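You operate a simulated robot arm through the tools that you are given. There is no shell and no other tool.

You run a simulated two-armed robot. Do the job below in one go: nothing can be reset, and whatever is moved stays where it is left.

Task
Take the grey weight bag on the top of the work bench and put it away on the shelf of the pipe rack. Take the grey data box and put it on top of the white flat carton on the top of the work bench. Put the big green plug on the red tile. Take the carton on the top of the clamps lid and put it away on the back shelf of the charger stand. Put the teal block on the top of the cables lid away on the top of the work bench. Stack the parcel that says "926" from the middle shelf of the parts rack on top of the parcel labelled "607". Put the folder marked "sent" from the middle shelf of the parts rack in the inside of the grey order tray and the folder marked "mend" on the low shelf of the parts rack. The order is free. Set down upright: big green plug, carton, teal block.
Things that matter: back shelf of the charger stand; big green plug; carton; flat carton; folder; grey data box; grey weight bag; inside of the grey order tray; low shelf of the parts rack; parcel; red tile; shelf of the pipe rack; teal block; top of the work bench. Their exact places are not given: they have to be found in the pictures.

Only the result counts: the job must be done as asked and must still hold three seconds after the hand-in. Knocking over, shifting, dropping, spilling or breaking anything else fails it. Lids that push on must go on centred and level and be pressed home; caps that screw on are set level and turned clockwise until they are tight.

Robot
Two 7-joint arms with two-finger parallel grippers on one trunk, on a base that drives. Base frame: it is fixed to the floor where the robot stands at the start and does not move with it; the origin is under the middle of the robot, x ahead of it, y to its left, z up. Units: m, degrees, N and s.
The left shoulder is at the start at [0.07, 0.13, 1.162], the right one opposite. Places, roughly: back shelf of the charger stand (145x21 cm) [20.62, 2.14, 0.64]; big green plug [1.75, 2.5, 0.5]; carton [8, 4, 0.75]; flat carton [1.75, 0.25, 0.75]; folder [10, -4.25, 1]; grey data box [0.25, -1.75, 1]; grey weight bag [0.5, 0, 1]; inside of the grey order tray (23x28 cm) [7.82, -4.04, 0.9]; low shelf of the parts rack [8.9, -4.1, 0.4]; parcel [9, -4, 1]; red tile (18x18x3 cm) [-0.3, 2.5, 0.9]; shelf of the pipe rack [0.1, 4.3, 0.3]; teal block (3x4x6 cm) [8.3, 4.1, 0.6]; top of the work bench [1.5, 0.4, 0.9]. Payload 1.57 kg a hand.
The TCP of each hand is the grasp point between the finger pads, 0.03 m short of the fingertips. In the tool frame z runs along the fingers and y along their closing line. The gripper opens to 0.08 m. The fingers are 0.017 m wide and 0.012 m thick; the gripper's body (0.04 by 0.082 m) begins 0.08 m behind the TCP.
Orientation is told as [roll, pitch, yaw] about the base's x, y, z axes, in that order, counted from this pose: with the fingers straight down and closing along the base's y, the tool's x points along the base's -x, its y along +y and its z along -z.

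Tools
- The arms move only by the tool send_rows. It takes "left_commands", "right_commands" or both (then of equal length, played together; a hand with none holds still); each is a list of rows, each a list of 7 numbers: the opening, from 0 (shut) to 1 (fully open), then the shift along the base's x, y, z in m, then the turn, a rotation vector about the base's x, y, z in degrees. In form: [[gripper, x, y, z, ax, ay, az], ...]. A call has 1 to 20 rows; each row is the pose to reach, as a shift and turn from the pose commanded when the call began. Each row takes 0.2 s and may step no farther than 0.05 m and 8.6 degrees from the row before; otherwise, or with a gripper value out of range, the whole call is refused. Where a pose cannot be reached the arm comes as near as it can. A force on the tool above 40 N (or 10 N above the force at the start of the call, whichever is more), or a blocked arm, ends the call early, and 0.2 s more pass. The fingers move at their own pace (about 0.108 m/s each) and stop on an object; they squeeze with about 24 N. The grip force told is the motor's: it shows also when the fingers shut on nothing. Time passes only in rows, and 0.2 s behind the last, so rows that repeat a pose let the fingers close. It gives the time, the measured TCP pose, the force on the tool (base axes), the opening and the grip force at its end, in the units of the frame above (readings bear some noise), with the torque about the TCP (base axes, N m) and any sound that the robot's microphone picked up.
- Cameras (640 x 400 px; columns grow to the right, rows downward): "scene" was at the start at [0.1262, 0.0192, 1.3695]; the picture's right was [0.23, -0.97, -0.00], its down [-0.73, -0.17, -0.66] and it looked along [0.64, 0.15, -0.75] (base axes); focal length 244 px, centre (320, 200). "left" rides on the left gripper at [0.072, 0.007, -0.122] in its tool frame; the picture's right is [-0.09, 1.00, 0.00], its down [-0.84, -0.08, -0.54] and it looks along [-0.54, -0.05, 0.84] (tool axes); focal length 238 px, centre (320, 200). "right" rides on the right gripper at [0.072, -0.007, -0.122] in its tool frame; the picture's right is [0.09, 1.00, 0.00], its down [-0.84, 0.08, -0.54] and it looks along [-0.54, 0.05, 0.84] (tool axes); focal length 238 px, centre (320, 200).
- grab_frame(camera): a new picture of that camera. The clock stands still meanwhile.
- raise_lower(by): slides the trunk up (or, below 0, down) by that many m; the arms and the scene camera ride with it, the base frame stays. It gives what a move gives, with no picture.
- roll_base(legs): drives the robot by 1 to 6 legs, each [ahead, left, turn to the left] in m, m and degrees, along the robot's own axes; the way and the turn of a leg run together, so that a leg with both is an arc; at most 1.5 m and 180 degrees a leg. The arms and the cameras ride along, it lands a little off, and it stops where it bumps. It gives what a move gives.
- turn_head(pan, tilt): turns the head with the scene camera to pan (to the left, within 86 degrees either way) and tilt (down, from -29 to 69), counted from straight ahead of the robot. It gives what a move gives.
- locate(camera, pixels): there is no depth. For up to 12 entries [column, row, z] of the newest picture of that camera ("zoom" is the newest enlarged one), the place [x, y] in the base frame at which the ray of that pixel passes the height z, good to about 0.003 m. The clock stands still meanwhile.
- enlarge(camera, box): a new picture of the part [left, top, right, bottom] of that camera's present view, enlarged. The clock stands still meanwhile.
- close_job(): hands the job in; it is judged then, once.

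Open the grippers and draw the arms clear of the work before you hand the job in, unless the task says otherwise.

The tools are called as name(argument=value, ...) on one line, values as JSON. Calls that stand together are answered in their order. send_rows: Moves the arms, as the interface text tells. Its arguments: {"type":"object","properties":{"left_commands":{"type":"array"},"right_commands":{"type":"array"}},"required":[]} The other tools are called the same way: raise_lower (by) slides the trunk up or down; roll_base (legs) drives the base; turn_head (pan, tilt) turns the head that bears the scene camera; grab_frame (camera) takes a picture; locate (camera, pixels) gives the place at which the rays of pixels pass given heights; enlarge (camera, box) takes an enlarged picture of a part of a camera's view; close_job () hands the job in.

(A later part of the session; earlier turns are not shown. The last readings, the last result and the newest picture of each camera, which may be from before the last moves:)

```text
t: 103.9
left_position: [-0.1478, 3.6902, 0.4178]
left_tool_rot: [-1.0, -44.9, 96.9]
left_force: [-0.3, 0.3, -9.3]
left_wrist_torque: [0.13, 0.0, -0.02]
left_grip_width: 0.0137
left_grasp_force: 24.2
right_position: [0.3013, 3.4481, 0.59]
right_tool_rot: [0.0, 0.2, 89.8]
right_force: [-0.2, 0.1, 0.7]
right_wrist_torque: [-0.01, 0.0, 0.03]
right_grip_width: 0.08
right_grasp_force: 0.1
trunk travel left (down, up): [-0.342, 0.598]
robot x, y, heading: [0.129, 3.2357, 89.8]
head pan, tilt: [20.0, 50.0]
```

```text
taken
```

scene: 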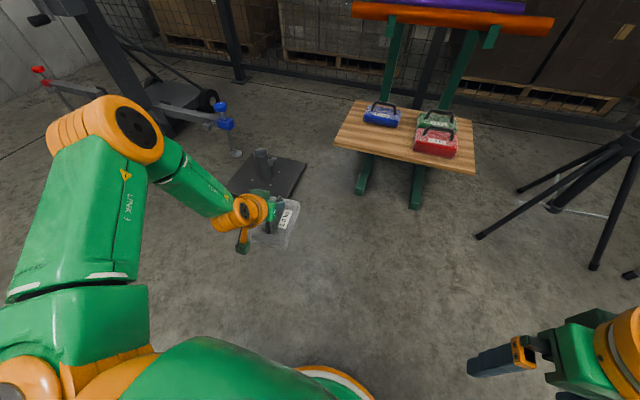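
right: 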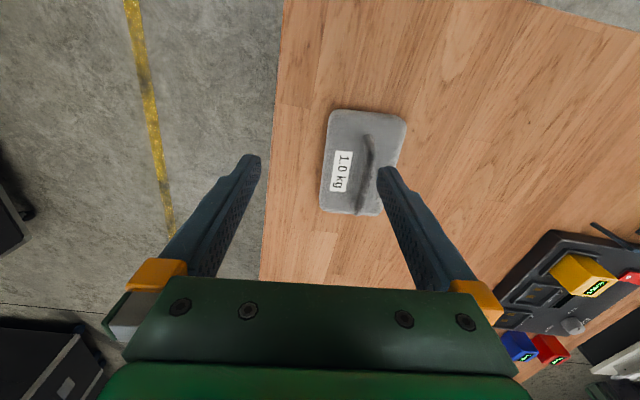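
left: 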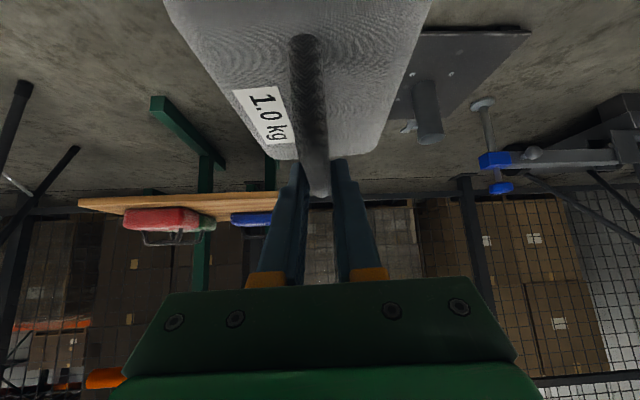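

The bag hangs level. I bring the left hand 8 cm inward, straighten yaw by -6°, and raise the trunk 3 cm for clearance over the shelf edge.

send_rows(left_commands=[[0, 0.03, 0, 0, 0, 0, -3], [0, 0.06, 0, 0, 0, 0, -6], [0, 0.08, 0, 0, 0, 0, -6]])

raise_lower(by=0.03)

```text
t: 104.7
left_position: [-0.0773, 3.6848, 0.4365]
left_tool_rot: [-1.0, -45.0, 90.9]
left_force: [0.1, 0.3, -9.9]
left_wrist_torque: [0.1, 0.0, 0.0]
left_grip_width: 0.0138
left_grasp_force: 24.4
left hand out of reach, approached as far as the arm can: row 1, 2, 3
right_position: [0.301, 3.4494, 0.5897]
right_tool_rot: [0.0, 0.2, 89.8]
right_force: [-0.9, 0.2, 0.5]
right_wrist_torque: [0.04, 0.03, 0.01]
right_grip_width: 0.0799
right_grasp_force: 0.1
trunk travel left (down, up): [-0.342, 0.598]
robot x, y, heading: [0.1236, 3.2357, 90.0]
head pan, tilt: [20.0, 50.0]
```

```text
t: 105.5
left_position: [-0.0764, 3.6843, 0.4668]
left_tool_rot: [-1.0, -44.9, 91.0]
left_force: [0.3, -0.4, -9.3]
left_wrist_torque: [0.06, 0.01, 0.03]
left_grip_width: 0.0138
left_grasp_force: 24.0
right_position: [0.3002, 3.449, 0.6191]
right_tool_rot: [0.0, 0.2, 89.7]
right_force: [0.4, 0.3, -1.3]
right_wrist_torque: [0.0, 0.0, 0.03]
right_grip_width: 0.0799
right_grasp_force: 0.1
trunk travel left (down, up): [-0.372, 0.568]
robot x, y, heading: [0.1246, 3.2354, 89.9]
head pan, tilt: [20.0, 50.0]
```

TCP is (-0.076,3.684,0.467). I drive ahead 0.40 and right 0.105, then check the view before the last 14 cm.

roll_base(legs=[[0.4, -0.105, 0]])

turn_head(pan=0, tilt=40)

grab_frame(camera="scene")

grab_frame(camera="left")

```text
t: 108.0
left_position: [0.0278, 4.089, 0.4668]
left_tool_rot: [-1.1, -44.8, 91.1]
left_force: [-0.2, -0.9, -9.7]
left_wrist_torque: [0.05, 0.0, 0.02]
left_grip_width: 0.0137
left_grasp_force: 24.0
right_position: [0.4072, 3.8535, 0.6187]
right_tool_rot: [0.0, 0.3, 89.9]
right_force: [-0.5, -0.3, 0.0]
right_wrist_torque: [-0.03, -0.01, 0.0]
right_grip_width: 0.0801
right_grasp_force: 0.0
trunk travel left (down, up): [-0.372, 0.568]
robot x, y, heading: [0.2296, 3.6379, 89.8]
head pan, tilt: [20.0, 50.0]
```

```text
t: 108.9
left_position: [0.0281, 4.0884, 0.4677]
left_tool_rot: [-1.0, -44.7, 91.0]
left_force: [0.7, -0.3, -9.0]
left_wrist_torque: [0.08, 0.02, -0.01]
left_grip_width: 0.0136
left_grasp_force: 24.1
right_position: [0.4064, 3.8535, 0.62]
right_tool_rot: [0.0, 0.2, 89.8]
right_force: [-0.7, -0.5, 0.3]
right_wrist_torque: [-0.01, 0.0, 0.01]
right_grip_width: 0.0799
right_grasp_force: 0.1
trunk travel left (down, up): [-0.372, 0.568]
robot x, y, heading: [0.2293, 3.6387, 90.2]
head pan, tilt: [0.0, 40.0]
```

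```text
taken
```

scene: 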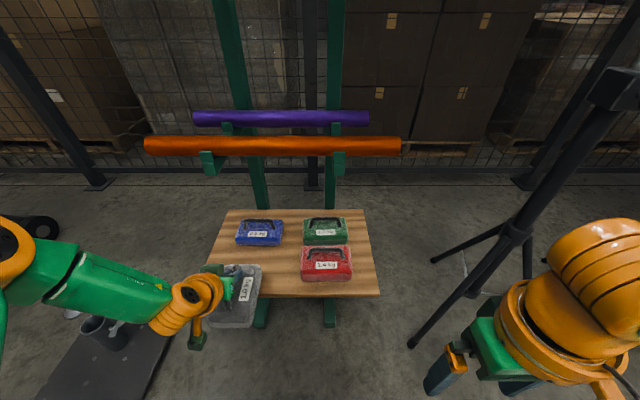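

```text
taken
```

left: 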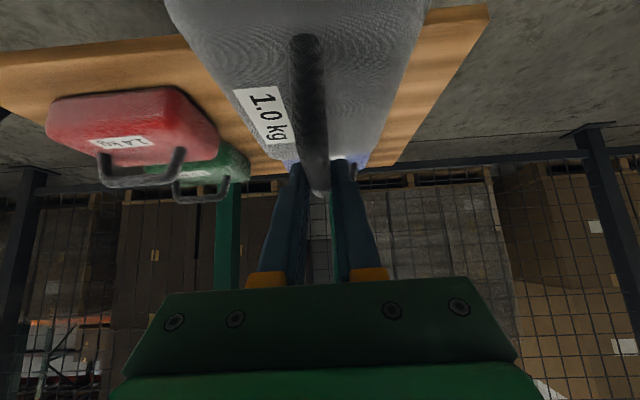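

I re-measure the shelf from here: front-right corner (380,294), blue bag's front bottom (237,245)/(282,245), red bag's left-front (301,280).

locate(camera="scene", pixels=[[380, 292, 0.3], [237, 246, 0.3], [282, 245, 0.3], [302, 280, 0.3], [222, 211, 0.3], [263, 295, 0.3]])

```text
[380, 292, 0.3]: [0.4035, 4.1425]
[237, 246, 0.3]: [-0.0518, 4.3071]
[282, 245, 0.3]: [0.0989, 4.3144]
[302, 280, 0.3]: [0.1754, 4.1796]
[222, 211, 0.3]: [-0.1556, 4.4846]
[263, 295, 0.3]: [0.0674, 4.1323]
```

Measurements agree. I roll ahead 0.13 m to bring the bag over the free area.

roll_base(legs=[[0.131, 0, 0]])

grab_frame(camera="scene")

grab_frame(camera="left")

```text
t: 110.2
left_position: [0.028, 4.2215, 0.467]
left_tool_rot: [-1.0, -44.8, 91.1]
left_force: [0.0, -0.1, -11.1]
left_wrist_torque: [0.07, -0.04, -0.01]
left_grip_width: 0.0136
left_grasp_force: 24.1
right_position: [0.4074, 3.9866, 0.6192]
right_tool_rot: [0.1, 0.1, 89.9]
right_force: [0.5, 0.2, 0.7]
right_wrist_torque: [-0.04, -0.04, -0.01]
right_grip_width: 0.08
right_grasp_force: 0.1
trunk travel left (down, up): [-0.372, 0.568]
robot x, y, heading: [0.2333, 3.7661, 90.1]
head pan, tilt: [0.0, 40.0]
```

```text
taken
```

scene: 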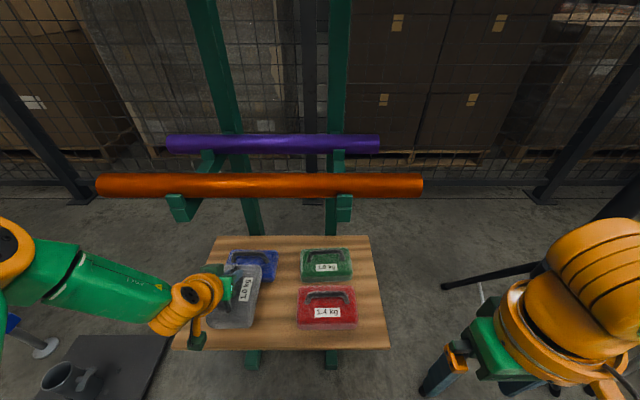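

```text
taken
```

left: 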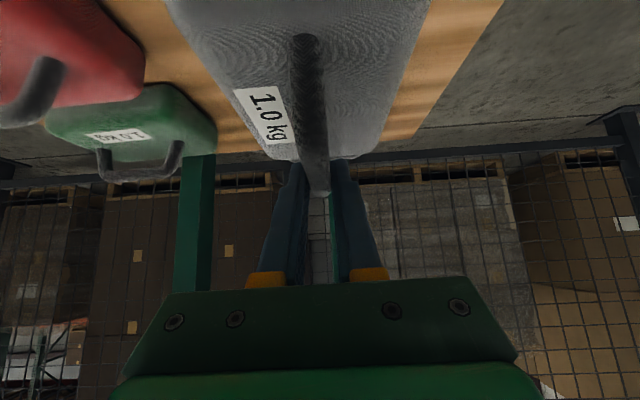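

I check the bag's projected extents at its current height: far top edge (258,265), near bottom edge (232,327).

locate(camera="scene", pixels=[[258, 265, 0.433], [258, 265, 0.425], [232, 328, 0.378], [252, 320, 0.378], [262, 275, 0.433], [229, 263, 0.34]])

```text
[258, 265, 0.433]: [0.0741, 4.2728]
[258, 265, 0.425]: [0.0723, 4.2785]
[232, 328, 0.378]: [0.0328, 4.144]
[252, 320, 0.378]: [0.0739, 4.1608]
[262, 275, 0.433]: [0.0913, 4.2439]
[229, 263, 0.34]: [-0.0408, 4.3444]
```

The bag spans y≈4.145–4.285, fine; I nudge 8 mm forward and lower the trunk 7 cm.

send_rows(left_commands=[[0, 0, 0.008, 0, 0, 0, 0], [0, 0, 0.008, 0, 0, 0, 0]])

raise_lower(by=-0.07)

```text
t: 110.8
left_position: [0.0277, 4.2281, 0.469]
left_tool_rot: [-1.1, -44.8, 90.9]
left_force: [0.0, -0.8, -10.1]
left_wrist_torque: [0.08, -0.02, 0.0]
left_grip_width: 0.0137
left_grasp_force: 23.9
right_position: [0.4075, 3.9854, 0.6193]
right_tool_rot: [0.0, 0.2, 89.8]
right_force: [-0.3, -0.4, 0.2]
right_wrist_torque: [-0.03, -0.04, 0.05]
right_grip_width: 0.08
right_grasp_force: 0.1
trunk travel left (down, up): [-0.372, 0.568]
robot x, y, heading: [0.2339, 3.7664, 90.1]
head pan, tilt: [0.0, 40.0]
```

```text
t: 111.6
left_position: [0.0281, 4.2257, 0.4182]
left_tool_rot: [-0.6, -46.3, 90.9]
left_force: [-4.3, -25.8, 33.7]
left_wrist_torque: [-0.22, -0.67, -1.01]
left_grip_width: 0.0138
left_grasp_force: 24.1
right_position: [0.4078, 3.9803, 0.5611]
right_tool_rot: [0.2, -0.6, 90.1]
right_force: [0.2, 0.3, 0.7]
right_wrist_torque: [0.01, 0.04, -0.03]
right_grip_width: 0.0799
right_grasp_force: 0.0
trunk travel left (down, up): [-0.311, 0.629]
robot x, y, heading: [0.231, 3.7703, 90.0]
head pan, tilt: [0.0, 40.0]
stopped: the force on the tool passed its limit at 144 N (the readings are from after the stop); the commanded pose is now the measured one
```

A contact stopped the lowering early at TCP z 0.418. I look before doing anything.

grab_frame(camera="scene")

grab_frame(camera="left")

grab_frame(camera="right")

```text
taken
```

scene: 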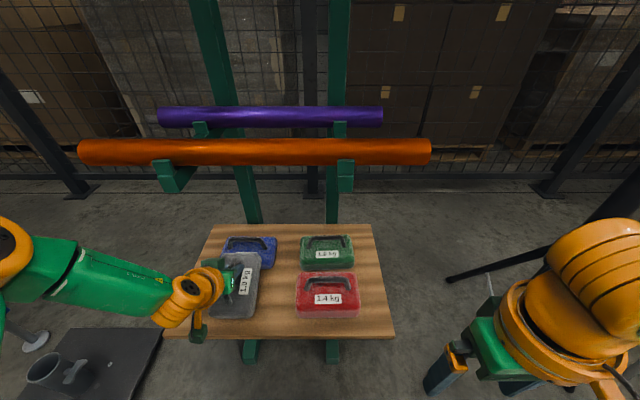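

```text
taken
```

left: 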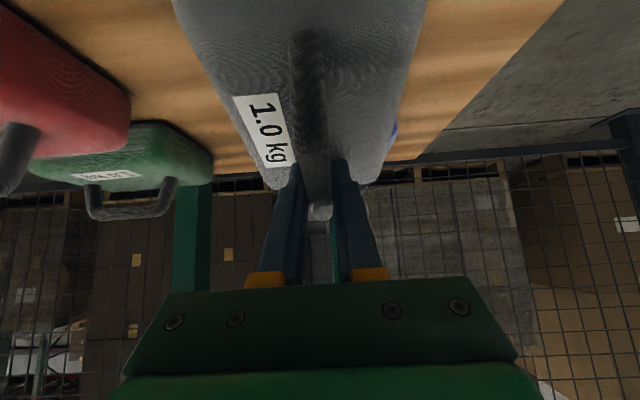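

```text
taken
```

right: 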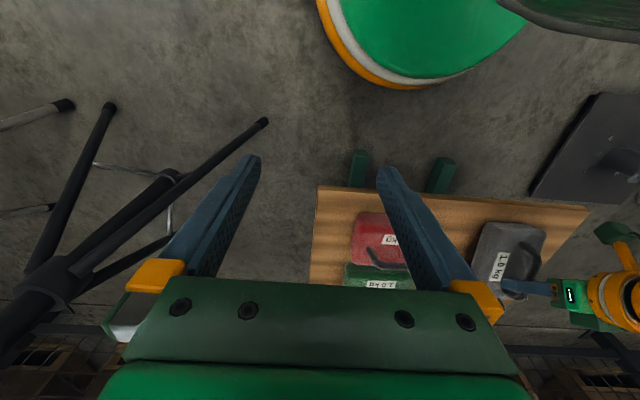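

I zoom on the blue bag and my bag to see whether they touch.

enlarge(camera="scene", box=[170, 210, 330, 350])

enlarge(camera="right", box=[400, 180, 600, 320])

```text
2.86 times, centred on (250, 280) of scene
```

zoom: 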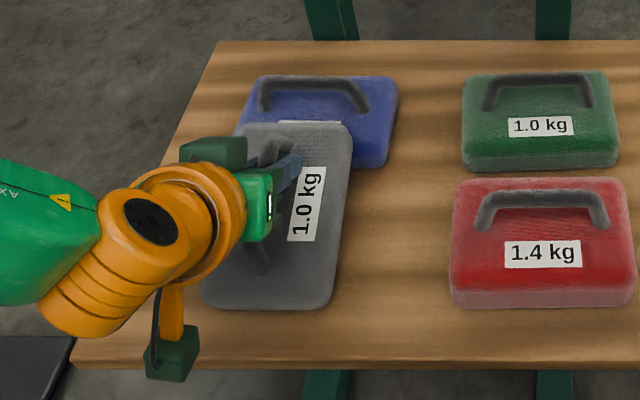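

```text
2.86 times, centred on (500, 250) of right
```

zoom: 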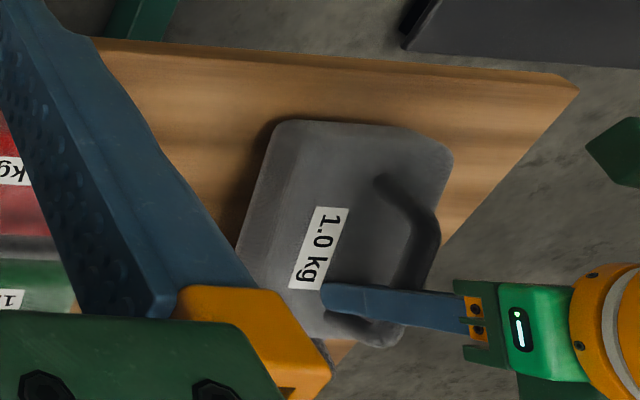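

I locate my bag's near and far edges at plausible heights.

locate(camera="scene", pixels=[[225, 317, 0.3], [225, 317, 0.33], [258, 253, 0.385], [258, 253, 0.4], [238, 315, 0.33], [258, 262, 0.36], [277, 238, 0.34], [229, 238, 0.34], [273, 268, 0.3], [302, 268, 0.3], [338, 322, 0.3]])

```text
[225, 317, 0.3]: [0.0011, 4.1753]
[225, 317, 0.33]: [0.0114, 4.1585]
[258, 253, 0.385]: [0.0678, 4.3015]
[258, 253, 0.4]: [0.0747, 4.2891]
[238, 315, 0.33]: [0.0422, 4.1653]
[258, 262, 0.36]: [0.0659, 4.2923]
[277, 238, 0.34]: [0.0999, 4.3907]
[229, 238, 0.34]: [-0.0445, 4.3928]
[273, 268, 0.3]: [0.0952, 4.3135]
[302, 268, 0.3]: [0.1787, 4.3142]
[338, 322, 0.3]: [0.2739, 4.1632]
```

Blue's right-front corner still reads (0.095,4.314), so it has not moved. I check shelf height with the right wrist camera: board corners at (318,187) and (589,208).

locate(camera="right", pixels=[[318, 187, 0.28], [318, 187, 0.3], [318, 187, 0.32], [318, 187, 0.34], [589, 208, 0.28], [589, 208, 0.3], [589, 208, 0.32], [589, 208, 0.34]])

locate(camera="scene", pixels=[[395, 336, 0.28], [395, 336, 0.3], [395, 336, 0.32], [395, 336, 0.34], [165, 337, 0.28], [165, 337, 0.3], [165, 337, 0.32], [165, 337, 0.34]])

```text
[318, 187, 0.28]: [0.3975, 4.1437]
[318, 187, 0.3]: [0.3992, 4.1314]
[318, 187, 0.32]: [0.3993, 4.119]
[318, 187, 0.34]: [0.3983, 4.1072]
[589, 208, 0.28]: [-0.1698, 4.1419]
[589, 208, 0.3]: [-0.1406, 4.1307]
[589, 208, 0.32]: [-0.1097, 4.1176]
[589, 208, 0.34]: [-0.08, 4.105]
```

```text
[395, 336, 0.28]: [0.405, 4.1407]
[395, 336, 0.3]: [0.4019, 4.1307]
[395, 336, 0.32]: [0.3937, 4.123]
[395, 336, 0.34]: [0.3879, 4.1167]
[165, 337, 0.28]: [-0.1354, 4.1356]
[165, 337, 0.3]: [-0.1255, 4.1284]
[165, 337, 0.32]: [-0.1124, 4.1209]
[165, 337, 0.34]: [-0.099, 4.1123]
```

The shelf top comes out nearer 0.31, and the torque says the contact is at the bag's far bottom edge, i.e. it is nearly down. I relieve by 1 cm up and 6 mm back, then lower gently with the arm.

send_rows(left_commands=[[0, 0, -0.003, 0.01, 0, 0, 0], [0, 0, -0.006, 0.01, 0, 0, 0], [0, 0, -0.006, 0.01, 0, 0, 0]])

enlarge(camera="scene", box=[170, 210, 330, 350])

```text
t: 112.4
left_position: [0.0261, 4.2241, 0.4209]
left_tool_rot: [-0.9, -45.4, 91.0]
left_force: [-0.1, 0.2, -9.7]
left_wrist_torque: [0.02, 0.01, 0.0]
left_grip_width: 0.0139
left_grasp_force: 23.9
right_position: [0.406, 3.9866, 0.5592]
right_tool_rot: [0.0, 0.2, 90.0]
right_force: [0.8, 0.5, -0.7]
right_wrist_torque: [0.0, -0.03, 0.03]
right_grip_width: 0.0799
right_grasp_force: 0.1
trunk travel left (down, up): [-0.311, 0.629]
robot x, y, heading: [0.2313, 3.768, 90.1]
head pan, tilt: [0.0, 40.0]
```

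```text
2.86 times, centred on (250, 280) of scene
```

zoom: 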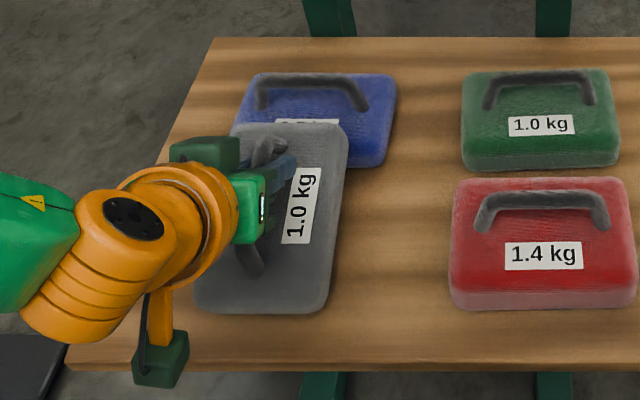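

The diagonal reaction (-26 N in y, +34 in z) fits my bag's far end riding on the blue bag's rounded front. I move the bag 1.0 cm back towards me and then lower in small steps.

send_rows(left_commands=[[0, 0, -0.005, 0.003, 0, 0, 0], [0, 0, -0.01, 0.003, 0, 0, 0], [0, 0, -0.01, 0.003, 0, 0, 0]])

send_rows(left_commands=[[0, 0, 0, -0.006, 0, 0, 0], [0, 0, 0, -0.012, 0, 0, 0], [0, 0, 0, -0.015, 0, 0, 0], [0, 0, 0, -0.018, 0, 0, 0], [0, 0, 0, -0.02, 0, 0, 0]])

```text
t: 113.2
left_position: [0.0268, 4.2144, 0.4246]
left_tool_rot: [-0.8, -45.4, 91.0]
left_force: [0.1, 0.3, -9.5]
left_wrist_torque: [0.03, -0.01, 0.01]
left_grip_width: 0.014
left_grasp_force: 23.6
right_position: [0.407, 3.9856, 0.5588]
right_tool_rot: [0.0, 0.2, 90.0]
right_force: [0.3, 0.1, 0.5]
right_wrist_torque: [0.01, 0.02, -0.01]
right_grip_width: 0.0803
right_grasp_force: 0.1
trunk travel left (down, up): [-0.311, 0.629]
robot x, y, heading: [0.2297, 3.7692, 89.8]
head pan, tilt: [0.0, 40.0]
```

```text
t: 114.2
left_position: [0.0273, 4.2151, 0.4173]
left_tool_rot: [-0.7, -47.0, 90.8]
left_force: [-0.1, -12.4, 24.7]
left_wrist_torque: [-0.71, -0.21, -0.17]
left_grip_width: 0.0136
left_grasp_force: 23.2
right_position: [0.4086, 3.982, 0.5587]
right_tool_rot: [0.2, -0.4, 90.1]
right_force: [-0.7, -0.3, 0.0]
right_wrist_torque: [-0.01, 0.01, -0.01]
right_grip_width: 0.0797
right_grasp_force: 0.1
trunk travel left (down, up): [-0.311, 0.629]
robot x, y, heading: [0.2301, 3.77, 90.0]
head pan, tilt: [0.0, 40.0]
stopped in row 4 (left hand): the force on the tool passed its limit at 44 N (the readings are from after the stop); the commanded pose is now the measured one
```

Contact recurs at the same height with the reaction centred right under the bag (ry≈0.01), so the bag sits flat on the shelf, whose top is really ≈0.325. I check the view once more before releasing.

send_rows(left_commands=[[0, 0, 0, 0.001, 0, 0, 0], [0, 0, 0, 0.002, 0, 0, 0]])

enlarge(camera="scene", box=[170, 210, 330, 350])

enlarge(camera="right", box=[400, 180, 600, 320])

```text
t: 114.8
left_position: [0.0286, 4.213, 0.4153]
left_tool_rot: [-0.5, -46.7, 90.8]
left_force: [-3.9, -7.6, 16.8]
left_wrist_torque: [0.31, -0.22, -0.35]
left_grip_width: 0.0138
left_grasp_force: 24.1
right_position: [0.4064, 3.9825, 0.5587]
right_tool_rot: [0.1, -0.2, 90.0]
right_force: [0.4, -0.8, -0.1]
right_wrist_torque: [0.02, -0.02, 0.02]
right_grip_width: 0.0799
right_grasp_force: 0.0
trunk travel left (down, up): [-0.311, 0.629]
robot x, y, heading: [0.2279, 3.7686, 90.2]
head pan, tilt: [0.0, 40.0]
```

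```text
2.86 times, centred on (250, 280) of scene
```

zoom: 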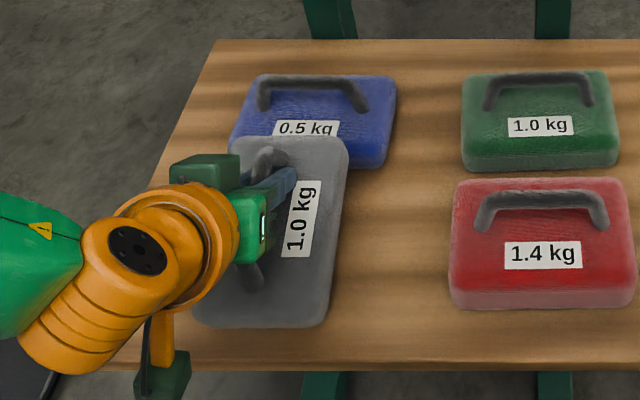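

```text
2.86 times, centred on (500, 250) of right
```

zoom: 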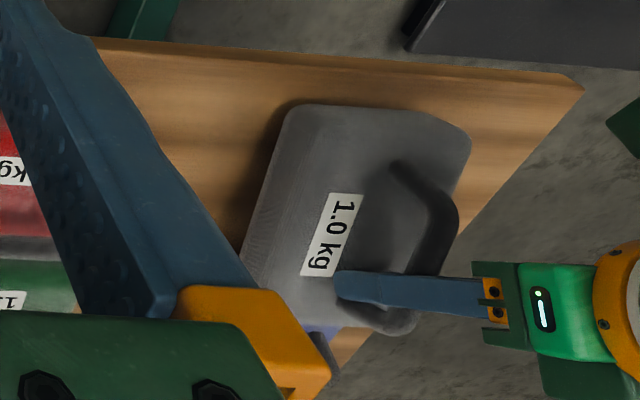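

The near margin to the shelf front is ≈2.5 cm while the far end is close to the blue bag, so I lift 1.2 cm, move 1 cm further back, and set down again.

send_rows(left_commands=[[0, 0, 0, 0.01, 0, 0, 0], [0, 0, 0.0, 0.018, 0, 0, 0], [0, 0, -0.005, 0.018, 0, 0, 0], [0, 0, -0.01, 0.018, 0, 0, 0], [0, 0, -0.01, 0.018, 0, 0, 0]])

send_rows(left_commands=[[0, 0, 0, -0.005, 0, 0, 0], [0, 0, 0, -0.009, 0, 0, 0], [0, 0, 0, -0.012, 0, 0, 0]])

```text
t: 116.0
left_position: [0.0268, 4.2054, 0.4314]
left_tool_rot: [-0.8, -46.3, 90.9]
left_force: [0.6, -0.6, -9.3]
left_wrist_torque: [0.05, 0.01, 0.02]
left_grip_width: 0.014
left_grasp_force: 24.0
right_position: [0.406, 3.9866, 0.5593]
right_tool_rot: [0.0, 0.1, 90.0]
right_force: [0.1, -0.5, -0.4]
right_wrist_torque: [0.01, 0.0, 0.0]
right_grip_width: 0.08
right_grasp_force: 0.1
trunk travel left (down, up): [-0.311, 0.629]
robot x, y, heading: [0.2324, 3.7685, 90.2]
head pan, tilt: [0.0, 40.0]
```

```text
t: 116.8
left_position: [0.0274, 4.2071, 0.4198]
left_tool_rot: [-0.8, -46.4, 91.0]
left_force: [-0.3, 0.2, -10.6]
left_wrist_torque: [0.05, -0.03, -0.02]
left_grip_width: 0.0136
left_grasp_force: 24.3
right_position: [0.406, 3.9878, 0.5591]
right_tool_rot: [-0.1, 0.2, 90.0]
right_force: [-0.3, 0.7, -0.3]
right_wrist_torque: [-0.01, -0.01, -0.01]
right_grip_width: 0.0799
right_grasp_force: 0.0
trunk travel left (down, up): [-0.311, 0.629]
robot x, y, heading: [0.2293, 3.7661, 90.3]
head pan, tilt: [0.0, 40.0]
```

send_rows(left_commands=[[0, 0, 0, -0.003, 0, 0, 0], [0, 0, 0, -0.005, 0, 0, 0], [0, 0, 0, -0.007, 0, 0, 0]])

```text
t: 117.6
left_position: [0.0277, 4.2073, 0.4155]
left_tool_rot: [-0.6, -46.8, 90.8]
left_force: [-0.3, 7.3, 11.3]
left_wrist_torque: [-0.72, -0.02, -0.08]
left_grip_width: 0.0138
left_grasp_force: 24.7
right_position: [0.4067, 3.9855, 0.5601]
right_tool_rot: [0.1, 0.0, 90.1]
right_force: [0.0, 0.2, 0.2]
right_wrist_torque: [-0.02, -0.01, -0.02]
right_grip_width: 0.08
right_grasp_force: 0.1
trunk travel left (down, up): [-0.311, 0.629]
robot x, y, heading: [0.2283, 3.7735, 90.1]
head pan, tilt: [0.0, 40.0]
```

The bag bears on the shelf (near edge first, +11 N). The remaining tilt is a few mm, so I open the fingers gently.

send_rows(left_commands=[[0.1, 0, 0, 0, 0, 0, 0], [0.3, 0, 0, 0, 0, 0, 0], [0.6, 0, 0, 0, 0, 0, 0], [1, 0, 0, 0, 0, 0, 0], [1, 0, 0, 0, 0, 0, 0], [1, 0, 0, 0, 0, 0, 0]])

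grab_frame(camera="left")

enlarge(camera="scene", box=[170, 210, 330, 350])

```text
t: 119.0
left_position: [0.0287, 4.2062, 0.4135]
left_tool_rot: [-0.8, -46.5, 90.9]
left_force: [0.5, 0.4, 0.0]
left_wrist_torque: [0.01, 0.0, 0.0]
left_grip_width: 0.0797
left_grasp_force: 0.1
right_position: [0.4076, 3.9849, 0.5599]
right_tool_rot: [0.0, 0.0, 90.0]
right_force: [1.0, -0.2, -0.3]
right_wrist_torque: [0.05, 0.02, 0.0]
right_grip_width: 0.0803
right_grasp_force: 0.2
trunk travel left (down, up): [-0.311, 0.629]
robot x, y, heading: [0.2294, 3.7719, 90.1]
head pan, tilt: [0.0, 40.0]
```

```text
taken
```

left: 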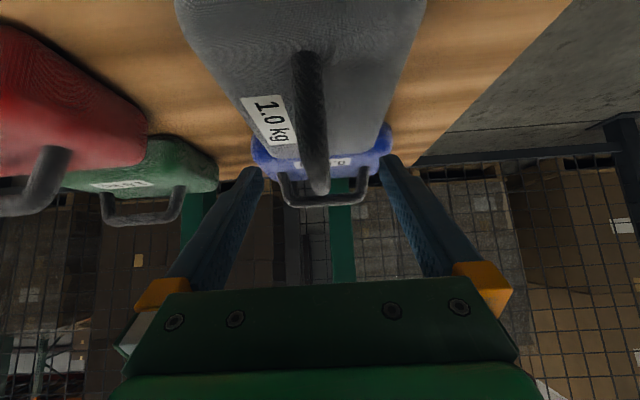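

```text
2.86 times, centred on (250, 280) of scene
```

zoom: 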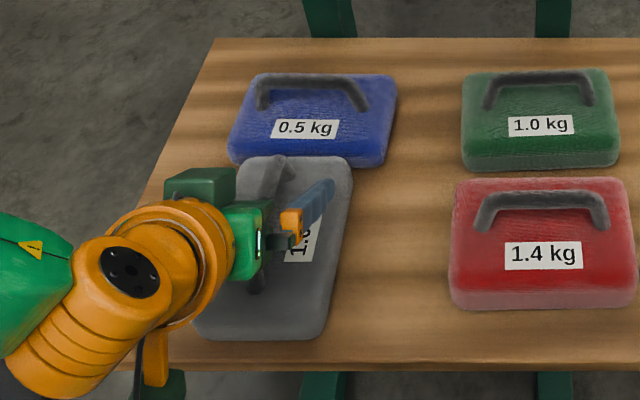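

The bag is lying on the shelf in front of the blue bag, which looks undisturbed. I retreat along the tool axis, back and up.

send_rows(left_commands=[[1, 0, -0.02, 0.02, 0, 0, 0], [1, 0, -0.045, 0.045, 0, 0, 0], [1, 0, -0.075, 0.07, 0, 0, 0], [1, 0, -0.11, 0.08, 0, 0, 0]])

roll_base(legs=[[-0.4, 0, 0]])

enlarge(camera="scene", box=[220, 150, 420, 290])

```text
t: 120.0
left_position: [0.0233, 4.1566, 0.476]
left_tool_rot: [-0.6, -46.5, 91.0]
left_force: [0.7, 0.9, -0.1]
left_wrist_torque: [0.0, 0.02, 0.03]
left_grip_width: 0.0799
left_grasp_force: 0.0
left hand out of reach, approached as far as the arm can: row 3, 4
right_position: [0.4069, 3.9861, 0.5599]
right_tool_rot: [0.0, 0.0, 90.0]
right_force: [-0.6, 0.5, 0.1]
right_wrist_torque: [0.02, -0.02, 0.01]
right_grip_width: 0.0801
right_grasp_force: 0.0
trunk travel left (down, up): [-0.311, 0.629]
robot x, y, heading: [0.2289, 3.7699, 90.0]
head pan, tilt: [0.0, 40.0]
```

```text
t: 122.5
left_position: [0.0235, 3.7579, 0.4753]
left_tool_rot: [-0.8, -46.4, 90.7]
left_force: [0.0, 0.0, 0.4]
left_wrist_torque: [0.01, 0.01, 0.02]
left_grip_width: 0.0799
left_grasp_force: 0.0
right_position: [0.4079, 3.5851, 0.5603]
right_tool_rot: [0.0, 0.0, 89.9]
right_force: [0.0, 0.5, -1.0]
right_wrist_torque: [0.01, 0.01, 0.0]
right_grip_width: 0.0801
right_grasp_force: 0.0
trunk travel left (down, up): [-0.311, 0.629]
robot x, y, heading: [0.2271, 3.373, 89.9]
head pan, tilt: [0.0, 40.0]
```

```text
2.86 times, centred on (320, 220) of scene
```

zoom: 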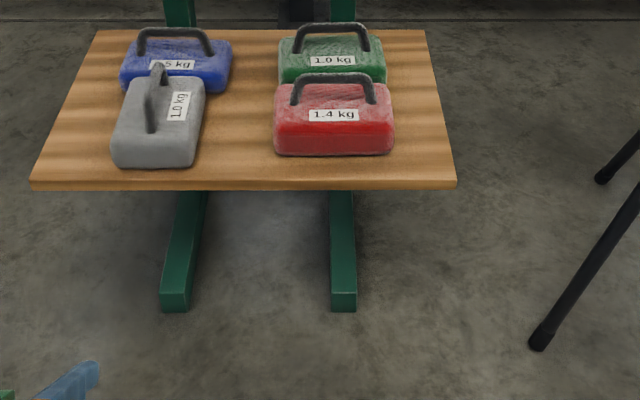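

The bag is on the shelf with clear margins. Next is the big green plug near (1.75,2.5). I untilt the left hand, raise the trunk and look around to the right.

send_rows(left_commands=[[1, 0, 0, 0.01, -8, 0, 0], [1, 0, 0, 0.02, -16, 0, 0], [1, 0, 0, 0.03, -24, 0, 0], [1, 0, 0, 0.04, -32, 0, 0], [1, 0, 0, 0.05, -40, 0, 0], [1, 0, 0, 0.05, -46.4, 0, 0]])

raise_lower(by=0.4)

turn_head(pan=-80, tilt=30)

grab_frame(camera="scene")

```text
t: 123.9
left_position: [0.0226, 3.7591, 0.5273]
left_tool_rot: [-0.3, 0.1, 90.5]
left_force: [0.0, 0.4, 0.9]
left_wrist_torque: [0.0, -0.01, 0.0]
left_grip_width: 0.0801
left_grasp_force: 0.1
right_position: [0.4079, 3.5866, 0.5588]
right_tool_rot: [0.0, 0.1, 89.9]
right_force: [-0.9, -0.2, -0.3]
right_wrist_torque: [-0.03, 0.01, 0.0]
right_grip_width: 0.08
right_grasp_force: 0.1
trunk travel left (down, up): [-0.311, 0.629]
robot x, y, heading: [0.2292, 3.3728, 89.9]
head pan, tilt: [0.0, 40.0]
```

```text
t: 127.7
left_position: [0.0244, 3.7576, 0.9276]
left_tool_rot: [-0.1, 0.0, 90.5]
left_force: [-0.3, 0.1, -0.5]
left_wrist_torque: [0.01, -0.02, 0.04]
left_grip_width: 0.08
left_grasp_force: 0.0
right_position: [0.4095, 3.5858, 0.9584]
right_tool_rot: [0.0, 0.0, 89.9]
right_force: [-0.6, -0.6, -0.3]
right_wrist_torque: [0.01, -0.02, -0.01]
right_grip_width: 0.0799
right_grasp_force: 0.0
trunk travel left (down, up): [-0.711, 0.229]
robot x, y, heading: [0.231, 3.3711, 89.7]
head pan, tilt: [0.0, 40.0]
```

```text
t: 129.2
left_position: [0.0233, 3.7587, 0.9267]
left_tool_rot: [-0.1, -0.1, 90.5]
left_force: [-0.2, 0.5, 0.0]
left_wrist_torque: [-0.02, 0.01, -0.02]
left_grip_width: 0.08
left_grasp_force: 0.1
right_position: [0.407, 3.5865, 0.9588]
right_tool_rot: [-0.1, -0.1, 89.9]
right_force: [-0.3, 0.2, 0.2]
right_wrist_torque: [0.02, -0.02, -0.02]
right_grip_width: 0.08
right_grasp_force: 0.0
trunk travel left (down, up): [-0.711, 0.229]
robot x, y, heading: [0.2304, 3.3733, 89.8]
head pan, tilt: [-80.0, 30.0]
```

```text
taken
```

scene: 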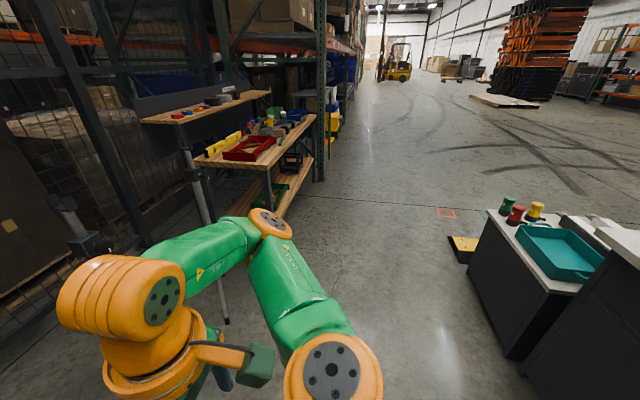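

Plugs in green, red and yellow stand at (507,205), (516,213), (537,210) on a low cabinet. I enlarge.

enlarge(camera="scene", box=[460, 180, 640, 300])

locate(camera="scene", pixels=[[507, 212, 0.6], [507, 212, 0.5], [515, 222, 0.6], [536, 217, 0.6], [487, 209, 0.6], [575, 292, 0.6], [500, 355, 0], [468, 262, 0], [596, 222, 0.85]])

```text
3.33 times, centred on (550, 240) of scene
```

zoom: 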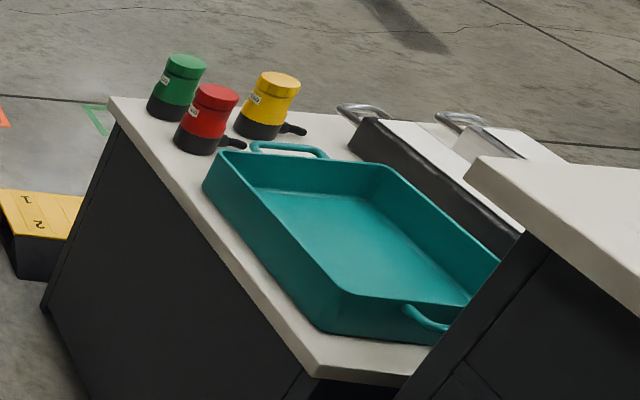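

```text
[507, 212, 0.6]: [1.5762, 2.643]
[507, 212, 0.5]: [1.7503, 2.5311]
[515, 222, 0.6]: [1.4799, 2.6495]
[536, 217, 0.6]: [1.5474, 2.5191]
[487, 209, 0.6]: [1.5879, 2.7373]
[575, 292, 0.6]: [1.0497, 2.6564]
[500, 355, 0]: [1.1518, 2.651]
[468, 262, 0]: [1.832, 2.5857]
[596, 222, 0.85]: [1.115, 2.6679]
```

The big green plug stands near (1.74,2.54) on the low cabinet (top ≈0.5), whose back edge is y≈2.63. I sidestep right to x≈1.55 at y≈3.3, then turn around to face it.

roll_base(legs=[[-0.07, -1.3, 0], [0, 0, -90], [0, 0, -90]])

turn_head(pan=10, tilt=45)

grab_frame(camera="scene")

```text
t: 143.4
left_position: [1.7302, 2.9172, 0.9268]
left_tool_rot: [-0.2, 0.1, -89.7]
left_force: [0.6, -0.3, 0.2]
left_wrist_torque: [-0.01, -0.04, -0.01]
left_grip_width: 0.0799
left_grasp_force: 0.0
right_position: [1.3481, 3.091, 0.9594]
right_tool_rot: [0.0, 0.0, -90.3]
right_force: [0.5, 0.7, -0.2]
right_wrist_torque: [0.0, -0.04, 0.0]
right_grip_width: 0.0798
right_grasp_force: 0.0
trunk travel left (down, up): [-0.711, 0.229]
robot x, y, heading: [1.5281, 3.3023, -90.5]
head pan, tilt: [-80.0, 30.0]
```

```text
t: 145.1
left_position: [1.7311, 2.9167, 0.9263]
left_tool_rot: [-0.2, 0.0, -89.6]
left_force: [0.9, 0.0, 0.6]
left_wrist_torque: [-0.02, 0.01, -0.02]
left_grip_width: 0.0801
left_grasp_force: 0.0
right_position: [1.3474, 3.0898, 0.9585]
right_tool_rot: [0.0, 0.1, -90.4]
right_force: [-0.2, -0.3, 0.7]
right_wrist_torque: [-0.06, -0.03, 0.01]
right_grip_width: 0.0801
right_grasp_force: 0.0
trunk travel left (down, up): [-0.711, 0.229]
robot x, y, heading: [1.5255, 3.306, -90.2]
head pan, tilt: [10.0, 45.0]
```

```text
taken
```

scene: 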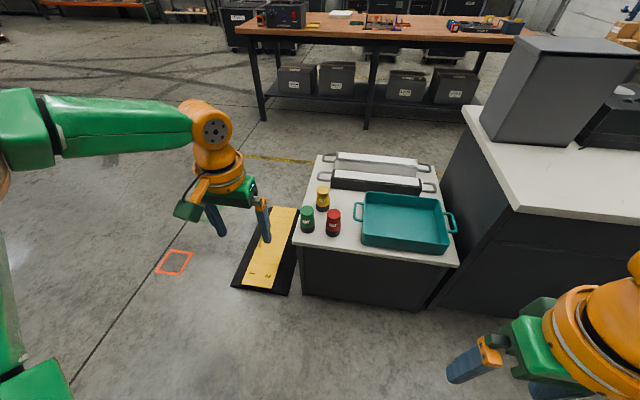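

Clear view: green plug (308,219), red (333,222), yellow (322,198) on the cabinet. I enlarge to see shapes and labels.

enlarge(camera="scene", box=[270, 160, 370, 260])

locate(camera="scene", pixels=[[294, 245, 0.5], [455, 266, 0.5], [296, 245, 0.55], [454, 265, 0.55], [307, 231, 0.5], [307, 231, 0.55], [307, 209, 0.6], [333, 236, 0.5], [322, 210, 0.5], [301, 295, 0], [423, 310, 0]])

```text
4.00 times, centred on (320, 210) of scene
```

zoom: 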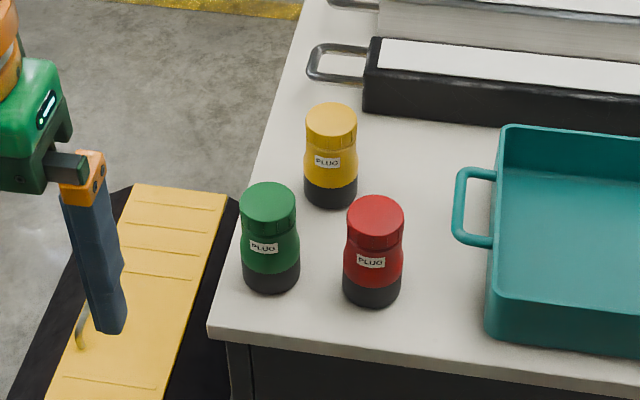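

```text
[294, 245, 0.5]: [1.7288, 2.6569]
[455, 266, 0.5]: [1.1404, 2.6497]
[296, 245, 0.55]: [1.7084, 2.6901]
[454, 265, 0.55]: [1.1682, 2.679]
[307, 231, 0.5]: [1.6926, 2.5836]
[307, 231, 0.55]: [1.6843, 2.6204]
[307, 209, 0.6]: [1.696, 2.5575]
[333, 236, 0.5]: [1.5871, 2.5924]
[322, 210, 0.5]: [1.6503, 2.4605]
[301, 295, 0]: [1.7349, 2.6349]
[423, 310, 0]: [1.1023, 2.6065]
```

The green plug's centre is about (1.695,2.557), diameter ≈0.058, red plug ≈0.11 m beside it. I'd rather use the right hand (standing at x≈1.9, away from the counter); I check the ramp's near edge on the floor first.

locate(camera="scene", pixels=[[232, 290, 0], [289, 296, 0], [232, 288, 0.1], [290, 290, 0.1], [156, 274, 0]])

send_rows(right_commands=[[1, 0, -0.05, 0, 0, 0, 0], [1, 0, -0.1, 0, 0, 0, 0], [1, 0, -0.15, 0, 0, 0, 0], [1, 0, -0.18, 0, 0, 0, 0]])

```text
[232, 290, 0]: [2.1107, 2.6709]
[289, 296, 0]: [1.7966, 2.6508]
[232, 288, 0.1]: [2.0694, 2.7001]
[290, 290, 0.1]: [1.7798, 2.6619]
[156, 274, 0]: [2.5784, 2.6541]
```

```text
t: 146.1
left_position: [1.7302, 2.916, 0.9252]
left_tool_rot: [-0.2, 0.1, -89.6]
left_force: [-0.4, -0.3, -0.4]
left_wrist_torque: [0.01, -0.01, -0.02]
left_grip_width: 0.0798
left_grasp_force: 0.0
right_position: [1.3481, 2.9096, 0.9591]
right_tool_rot: [-0.2, 0.1, -90.2]
right_force: [0.0, -0.3, -0.2]
right_wrist_torque: [0.0, -0.01, -0.02]
right_grip_width: 0.0799
right_grasp_force: 0.0
trunk travel left (down, up): [-0.711, 0.229]
robot x, y, heading: [1.525, 3.3046, -90.3]
head pan, tilt: [10.0, 45.0]
```

Right hand is now 0.395 m ahead, 0.177 m right. I move the base left 0.347 and ahead 0.353 so the right hand is over the green plug, still high.

roll_base(legs=[[0, 0.347, 0], [0.35, 0, 0]])

grab_frame(camera="right")

grab_frame(camera="scene")

```text
t: 150.2
left_position: [2.0777, 2.5733, 0.9255]
left_tool_rot: [-0.2, -0.1, -89.4]
left_force: [-0.5, -0.6, 0.4]
left_wrist_torque: [0.01, -0.02, 0.02]
left_grip_width: 0.0799
left_grasp_force: 0.1
right_position: [1.6945, 2.5665, 0.9595]
right_tool_rot: [0.0, 0.0, -90.0]
right_force: [-0.2, -0.7, 0.3]
right_wrist_torque: [-0.01, -0.02, -0.03]
right_grip_width: 0.0799
right_grasp_force: 0.1
trunk travel left (down, up): [-0.711, 0.229]
robot x, y, heading: [1.869, 2.9599, -89.9]
head pan, tilt: [10.0, 45.0]
```

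```text
taken
```

right: 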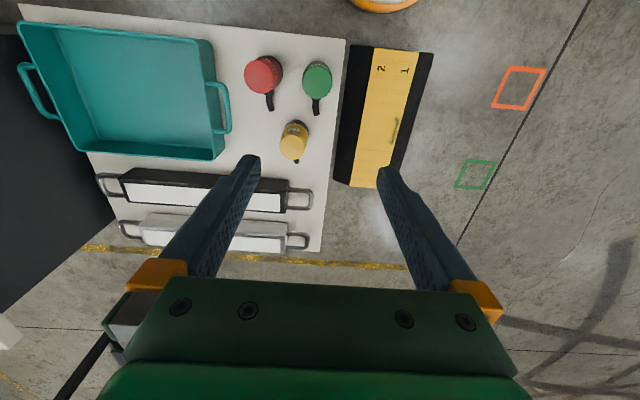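

```text
taken
```

scene: 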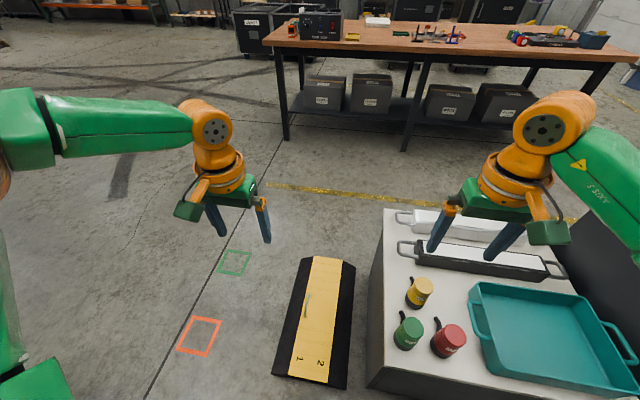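

Plugs have a black tab pointing away (-y), so closing along x is right. I triangulate the green cap: right camera (317,75), scene (408,325).

locate(camera="right", pixels=[[317, 72, 0.55], [317, 72, 0.58], [317, 72, 0.61], [317, 72, 0.64], [263, 69, 0.6]])

enlarge(camera="scene", box=[370, 260, 490, 380])

```text
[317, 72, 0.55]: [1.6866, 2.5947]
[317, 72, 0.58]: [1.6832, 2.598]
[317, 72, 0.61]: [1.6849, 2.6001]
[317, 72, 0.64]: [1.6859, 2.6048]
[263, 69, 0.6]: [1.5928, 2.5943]
```

```text
3.33 times, centred on (430, 320) of scene
```

zoom: 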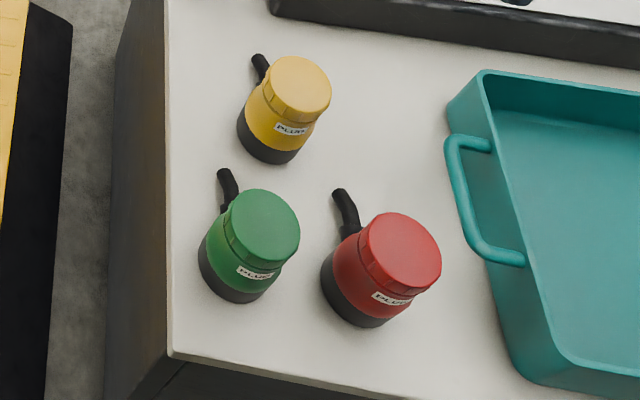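

I locate cap and base points in the zoom.

locate(camera="zoom", pixels=[[265, 228, 0.55], [265, 228, 0.58], [265, 228, 0.61], [265, 228, 0.64], [235, 280, 0.5], [235, 290, 0.5], [300, 232, 0.6], [228, 226, 0.6], [170, 355, 0.5], [228, 175, 0.52]])

```text
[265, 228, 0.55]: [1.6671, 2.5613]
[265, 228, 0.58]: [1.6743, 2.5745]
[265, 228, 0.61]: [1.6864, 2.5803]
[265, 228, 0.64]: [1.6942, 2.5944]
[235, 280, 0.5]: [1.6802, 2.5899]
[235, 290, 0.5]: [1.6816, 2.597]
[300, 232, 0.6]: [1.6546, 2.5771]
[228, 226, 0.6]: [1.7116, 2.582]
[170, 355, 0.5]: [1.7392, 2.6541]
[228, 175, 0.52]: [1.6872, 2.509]
```

I refine with an enlarged right camera view of the plugs.

enlarge(camera="right", box=[220, 40, 360, 180])

locate(camera="zoom", pixels=[[320, 200, 0.6]])

```text
2.86 times, centred on (290, 110) of right
```

zoom: 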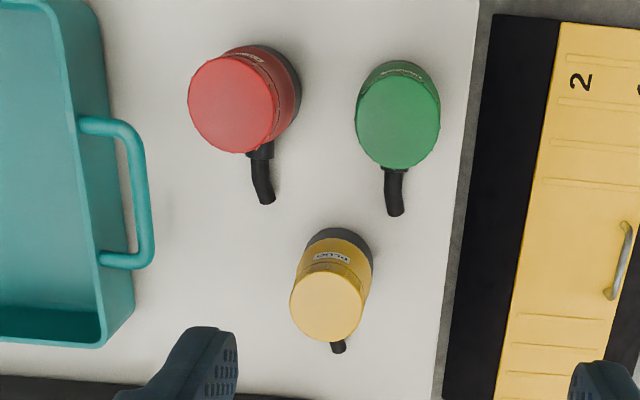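

```text
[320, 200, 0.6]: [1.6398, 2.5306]
```

locate(camera="zoom", pixels=[[398, 122, 0.56], [398, 122, 0.59], [398, 122, 0.62], [356, 118, 0.6], [440, 118, 0.6], [398, 168, 0.6], [395, 212, 0.52], [398, 62, 0.5], [232, 104, 0.62], [327, 300, 0.62]])

```text
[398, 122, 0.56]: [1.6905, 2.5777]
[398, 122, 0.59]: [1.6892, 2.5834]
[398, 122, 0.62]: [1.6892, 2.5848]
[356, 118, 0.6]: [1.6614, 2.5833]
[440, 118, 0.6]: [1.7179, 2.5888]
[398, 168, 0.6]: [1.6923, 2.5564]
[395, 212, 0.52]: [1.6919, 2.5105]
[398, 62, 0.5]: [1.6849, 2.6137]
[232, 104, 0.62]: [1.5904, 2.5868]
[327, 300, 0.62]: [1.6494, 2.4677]
```

The cap centre is (1.689,2.584), top ≈0.615. I shift the right hand over it, then lower the trunk 0.30 m (fingertips to ≈0.63).

send_rows(right_commands=[[1, -0.0055, 0.0175, 0, 0, 0, 0], [1, -0.0055, 0.0175, 0, 0, 0, 0]])

raise_lower(by=-0.28)

grab_frame(camera="right")

```text
t: 150.8
left_position: [2.0765, 2.574, 0.926]
left_tool_rot: [-0.1, 0.0, -89.3]
left_force: [0.1, 0.5, -0.4]
left_wrist_torque: [0.0, 0.0, -0.03]
left_grip_width: 0.0798
left_grasp_force: 0.1
right_position: [1.6895, 2.5827, 0.9601]
right_tool_rot: [-0.1, 0.0, -90.1]
right_force: [-0.4, 1.1, 0.3]
right_wrist_torque: [0.02, 0.0, -0.01]
right_grip_width: 0.0801
right_grasp_force: 0.1
trunk travel left (down, up): [-0.711, 0.229]
robot x, y, heading: [1.8707, 2.9584, -89.9]
head pan, tilt: [10.0, 45.0]
```

```text
t: 153.6
left_position: [2.0772, 2.5731, 0.6469]
left_tool_rot: [-0.2, -0.1, -89.3]
left_force: [-1.2, -0.2, 0.5]
left_wrist_torque: [0.01, 0.01, 0.01]
left_grip_width: 0.0799
left_grasp_force: 0.1
right_position: [1.6887, 2.5828, 0.6794]
right_tool_rot: [-0.1, 0.0, -90.0]
right_force: [-0.3, -0.5, 0.1]
right_wrist_torque: [-0.01, 0.02, -0.02]
right_grip_width: 0.0799
right_grasp_force: 0.1
trunk travel left (down, up): [-0.431, 0.509]
robot x, y, heading: [1.8694, 2.9584, -89.9]
head pan, tilt: [10.0, 45.0]
```

```text
taken
```

right: 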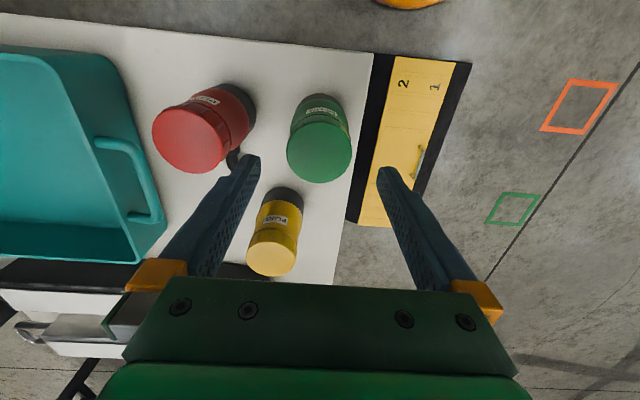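

I verify centring: green cap at about (320,152) px.

locate(camera="right", pixels=[[320, 150, 0.615], [287, 152, 0.61], [352, 152, 0.61], [191, 140, 0.61], [320, 183, 0.61]])

```text
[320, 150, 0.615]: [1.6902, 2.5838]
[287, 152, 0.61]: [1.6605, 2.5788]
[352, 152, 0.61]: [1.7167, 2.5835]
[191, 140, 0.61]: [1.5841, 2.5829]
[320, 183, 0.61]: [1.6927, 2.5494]
```

Centred within 2 mm. I lower the arm to TCP z≈0.572 in steps and close.

send_rows(right_commands=[[1, 0, 0, -0.035, 0, 0, 0], [1, 0, 0, -0.07, 0, 0, 0], [1, 0, 0, -0.09, 0, 0, 0], [1, 0, 0, -0.107, 0, 0, 0], [1, 0, 0, -0.107, 0, 0, 0]])

grab_frame(camera="right")

```text
t: 154.8
left_position: [2.077, 2.5732, 0.6469]
left_tool_rot: [-0.2, 0.0, -89.4]
left_force: [0.8, 0.1, 0.3]
left_wrist_torque: [0.01, 0.01, 0.02]
left_grip_width: 0.08
left_grasp_force: 0.0
right_position: [1.6888, 2.5824, 0.5721]
right_tool_rot: [0.1, 0.1, -90.1]
right_force: [-0.8, -0.5, 1.3]
right_wrist_torque: [-0.03, 0.03, -0.01]
right_grip_width: 0.0798
right_grasp_force: 0.0
trunk travel left (down, up): [-0.431, 0.509]
robot x, y, heading: [1.8692, 2.9604, -90.1]
head pan, tilt: [10.0, 45.0]
```

```text
taken
```

right: 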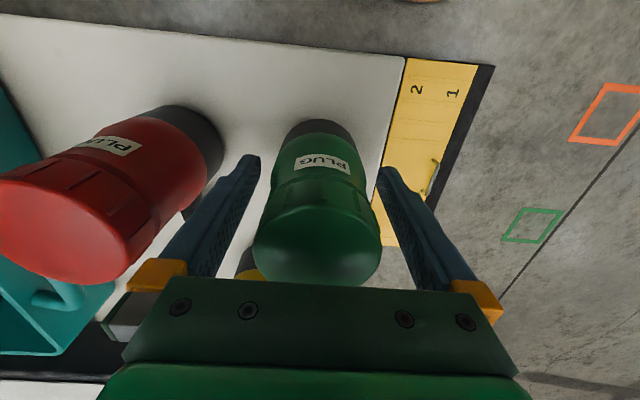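

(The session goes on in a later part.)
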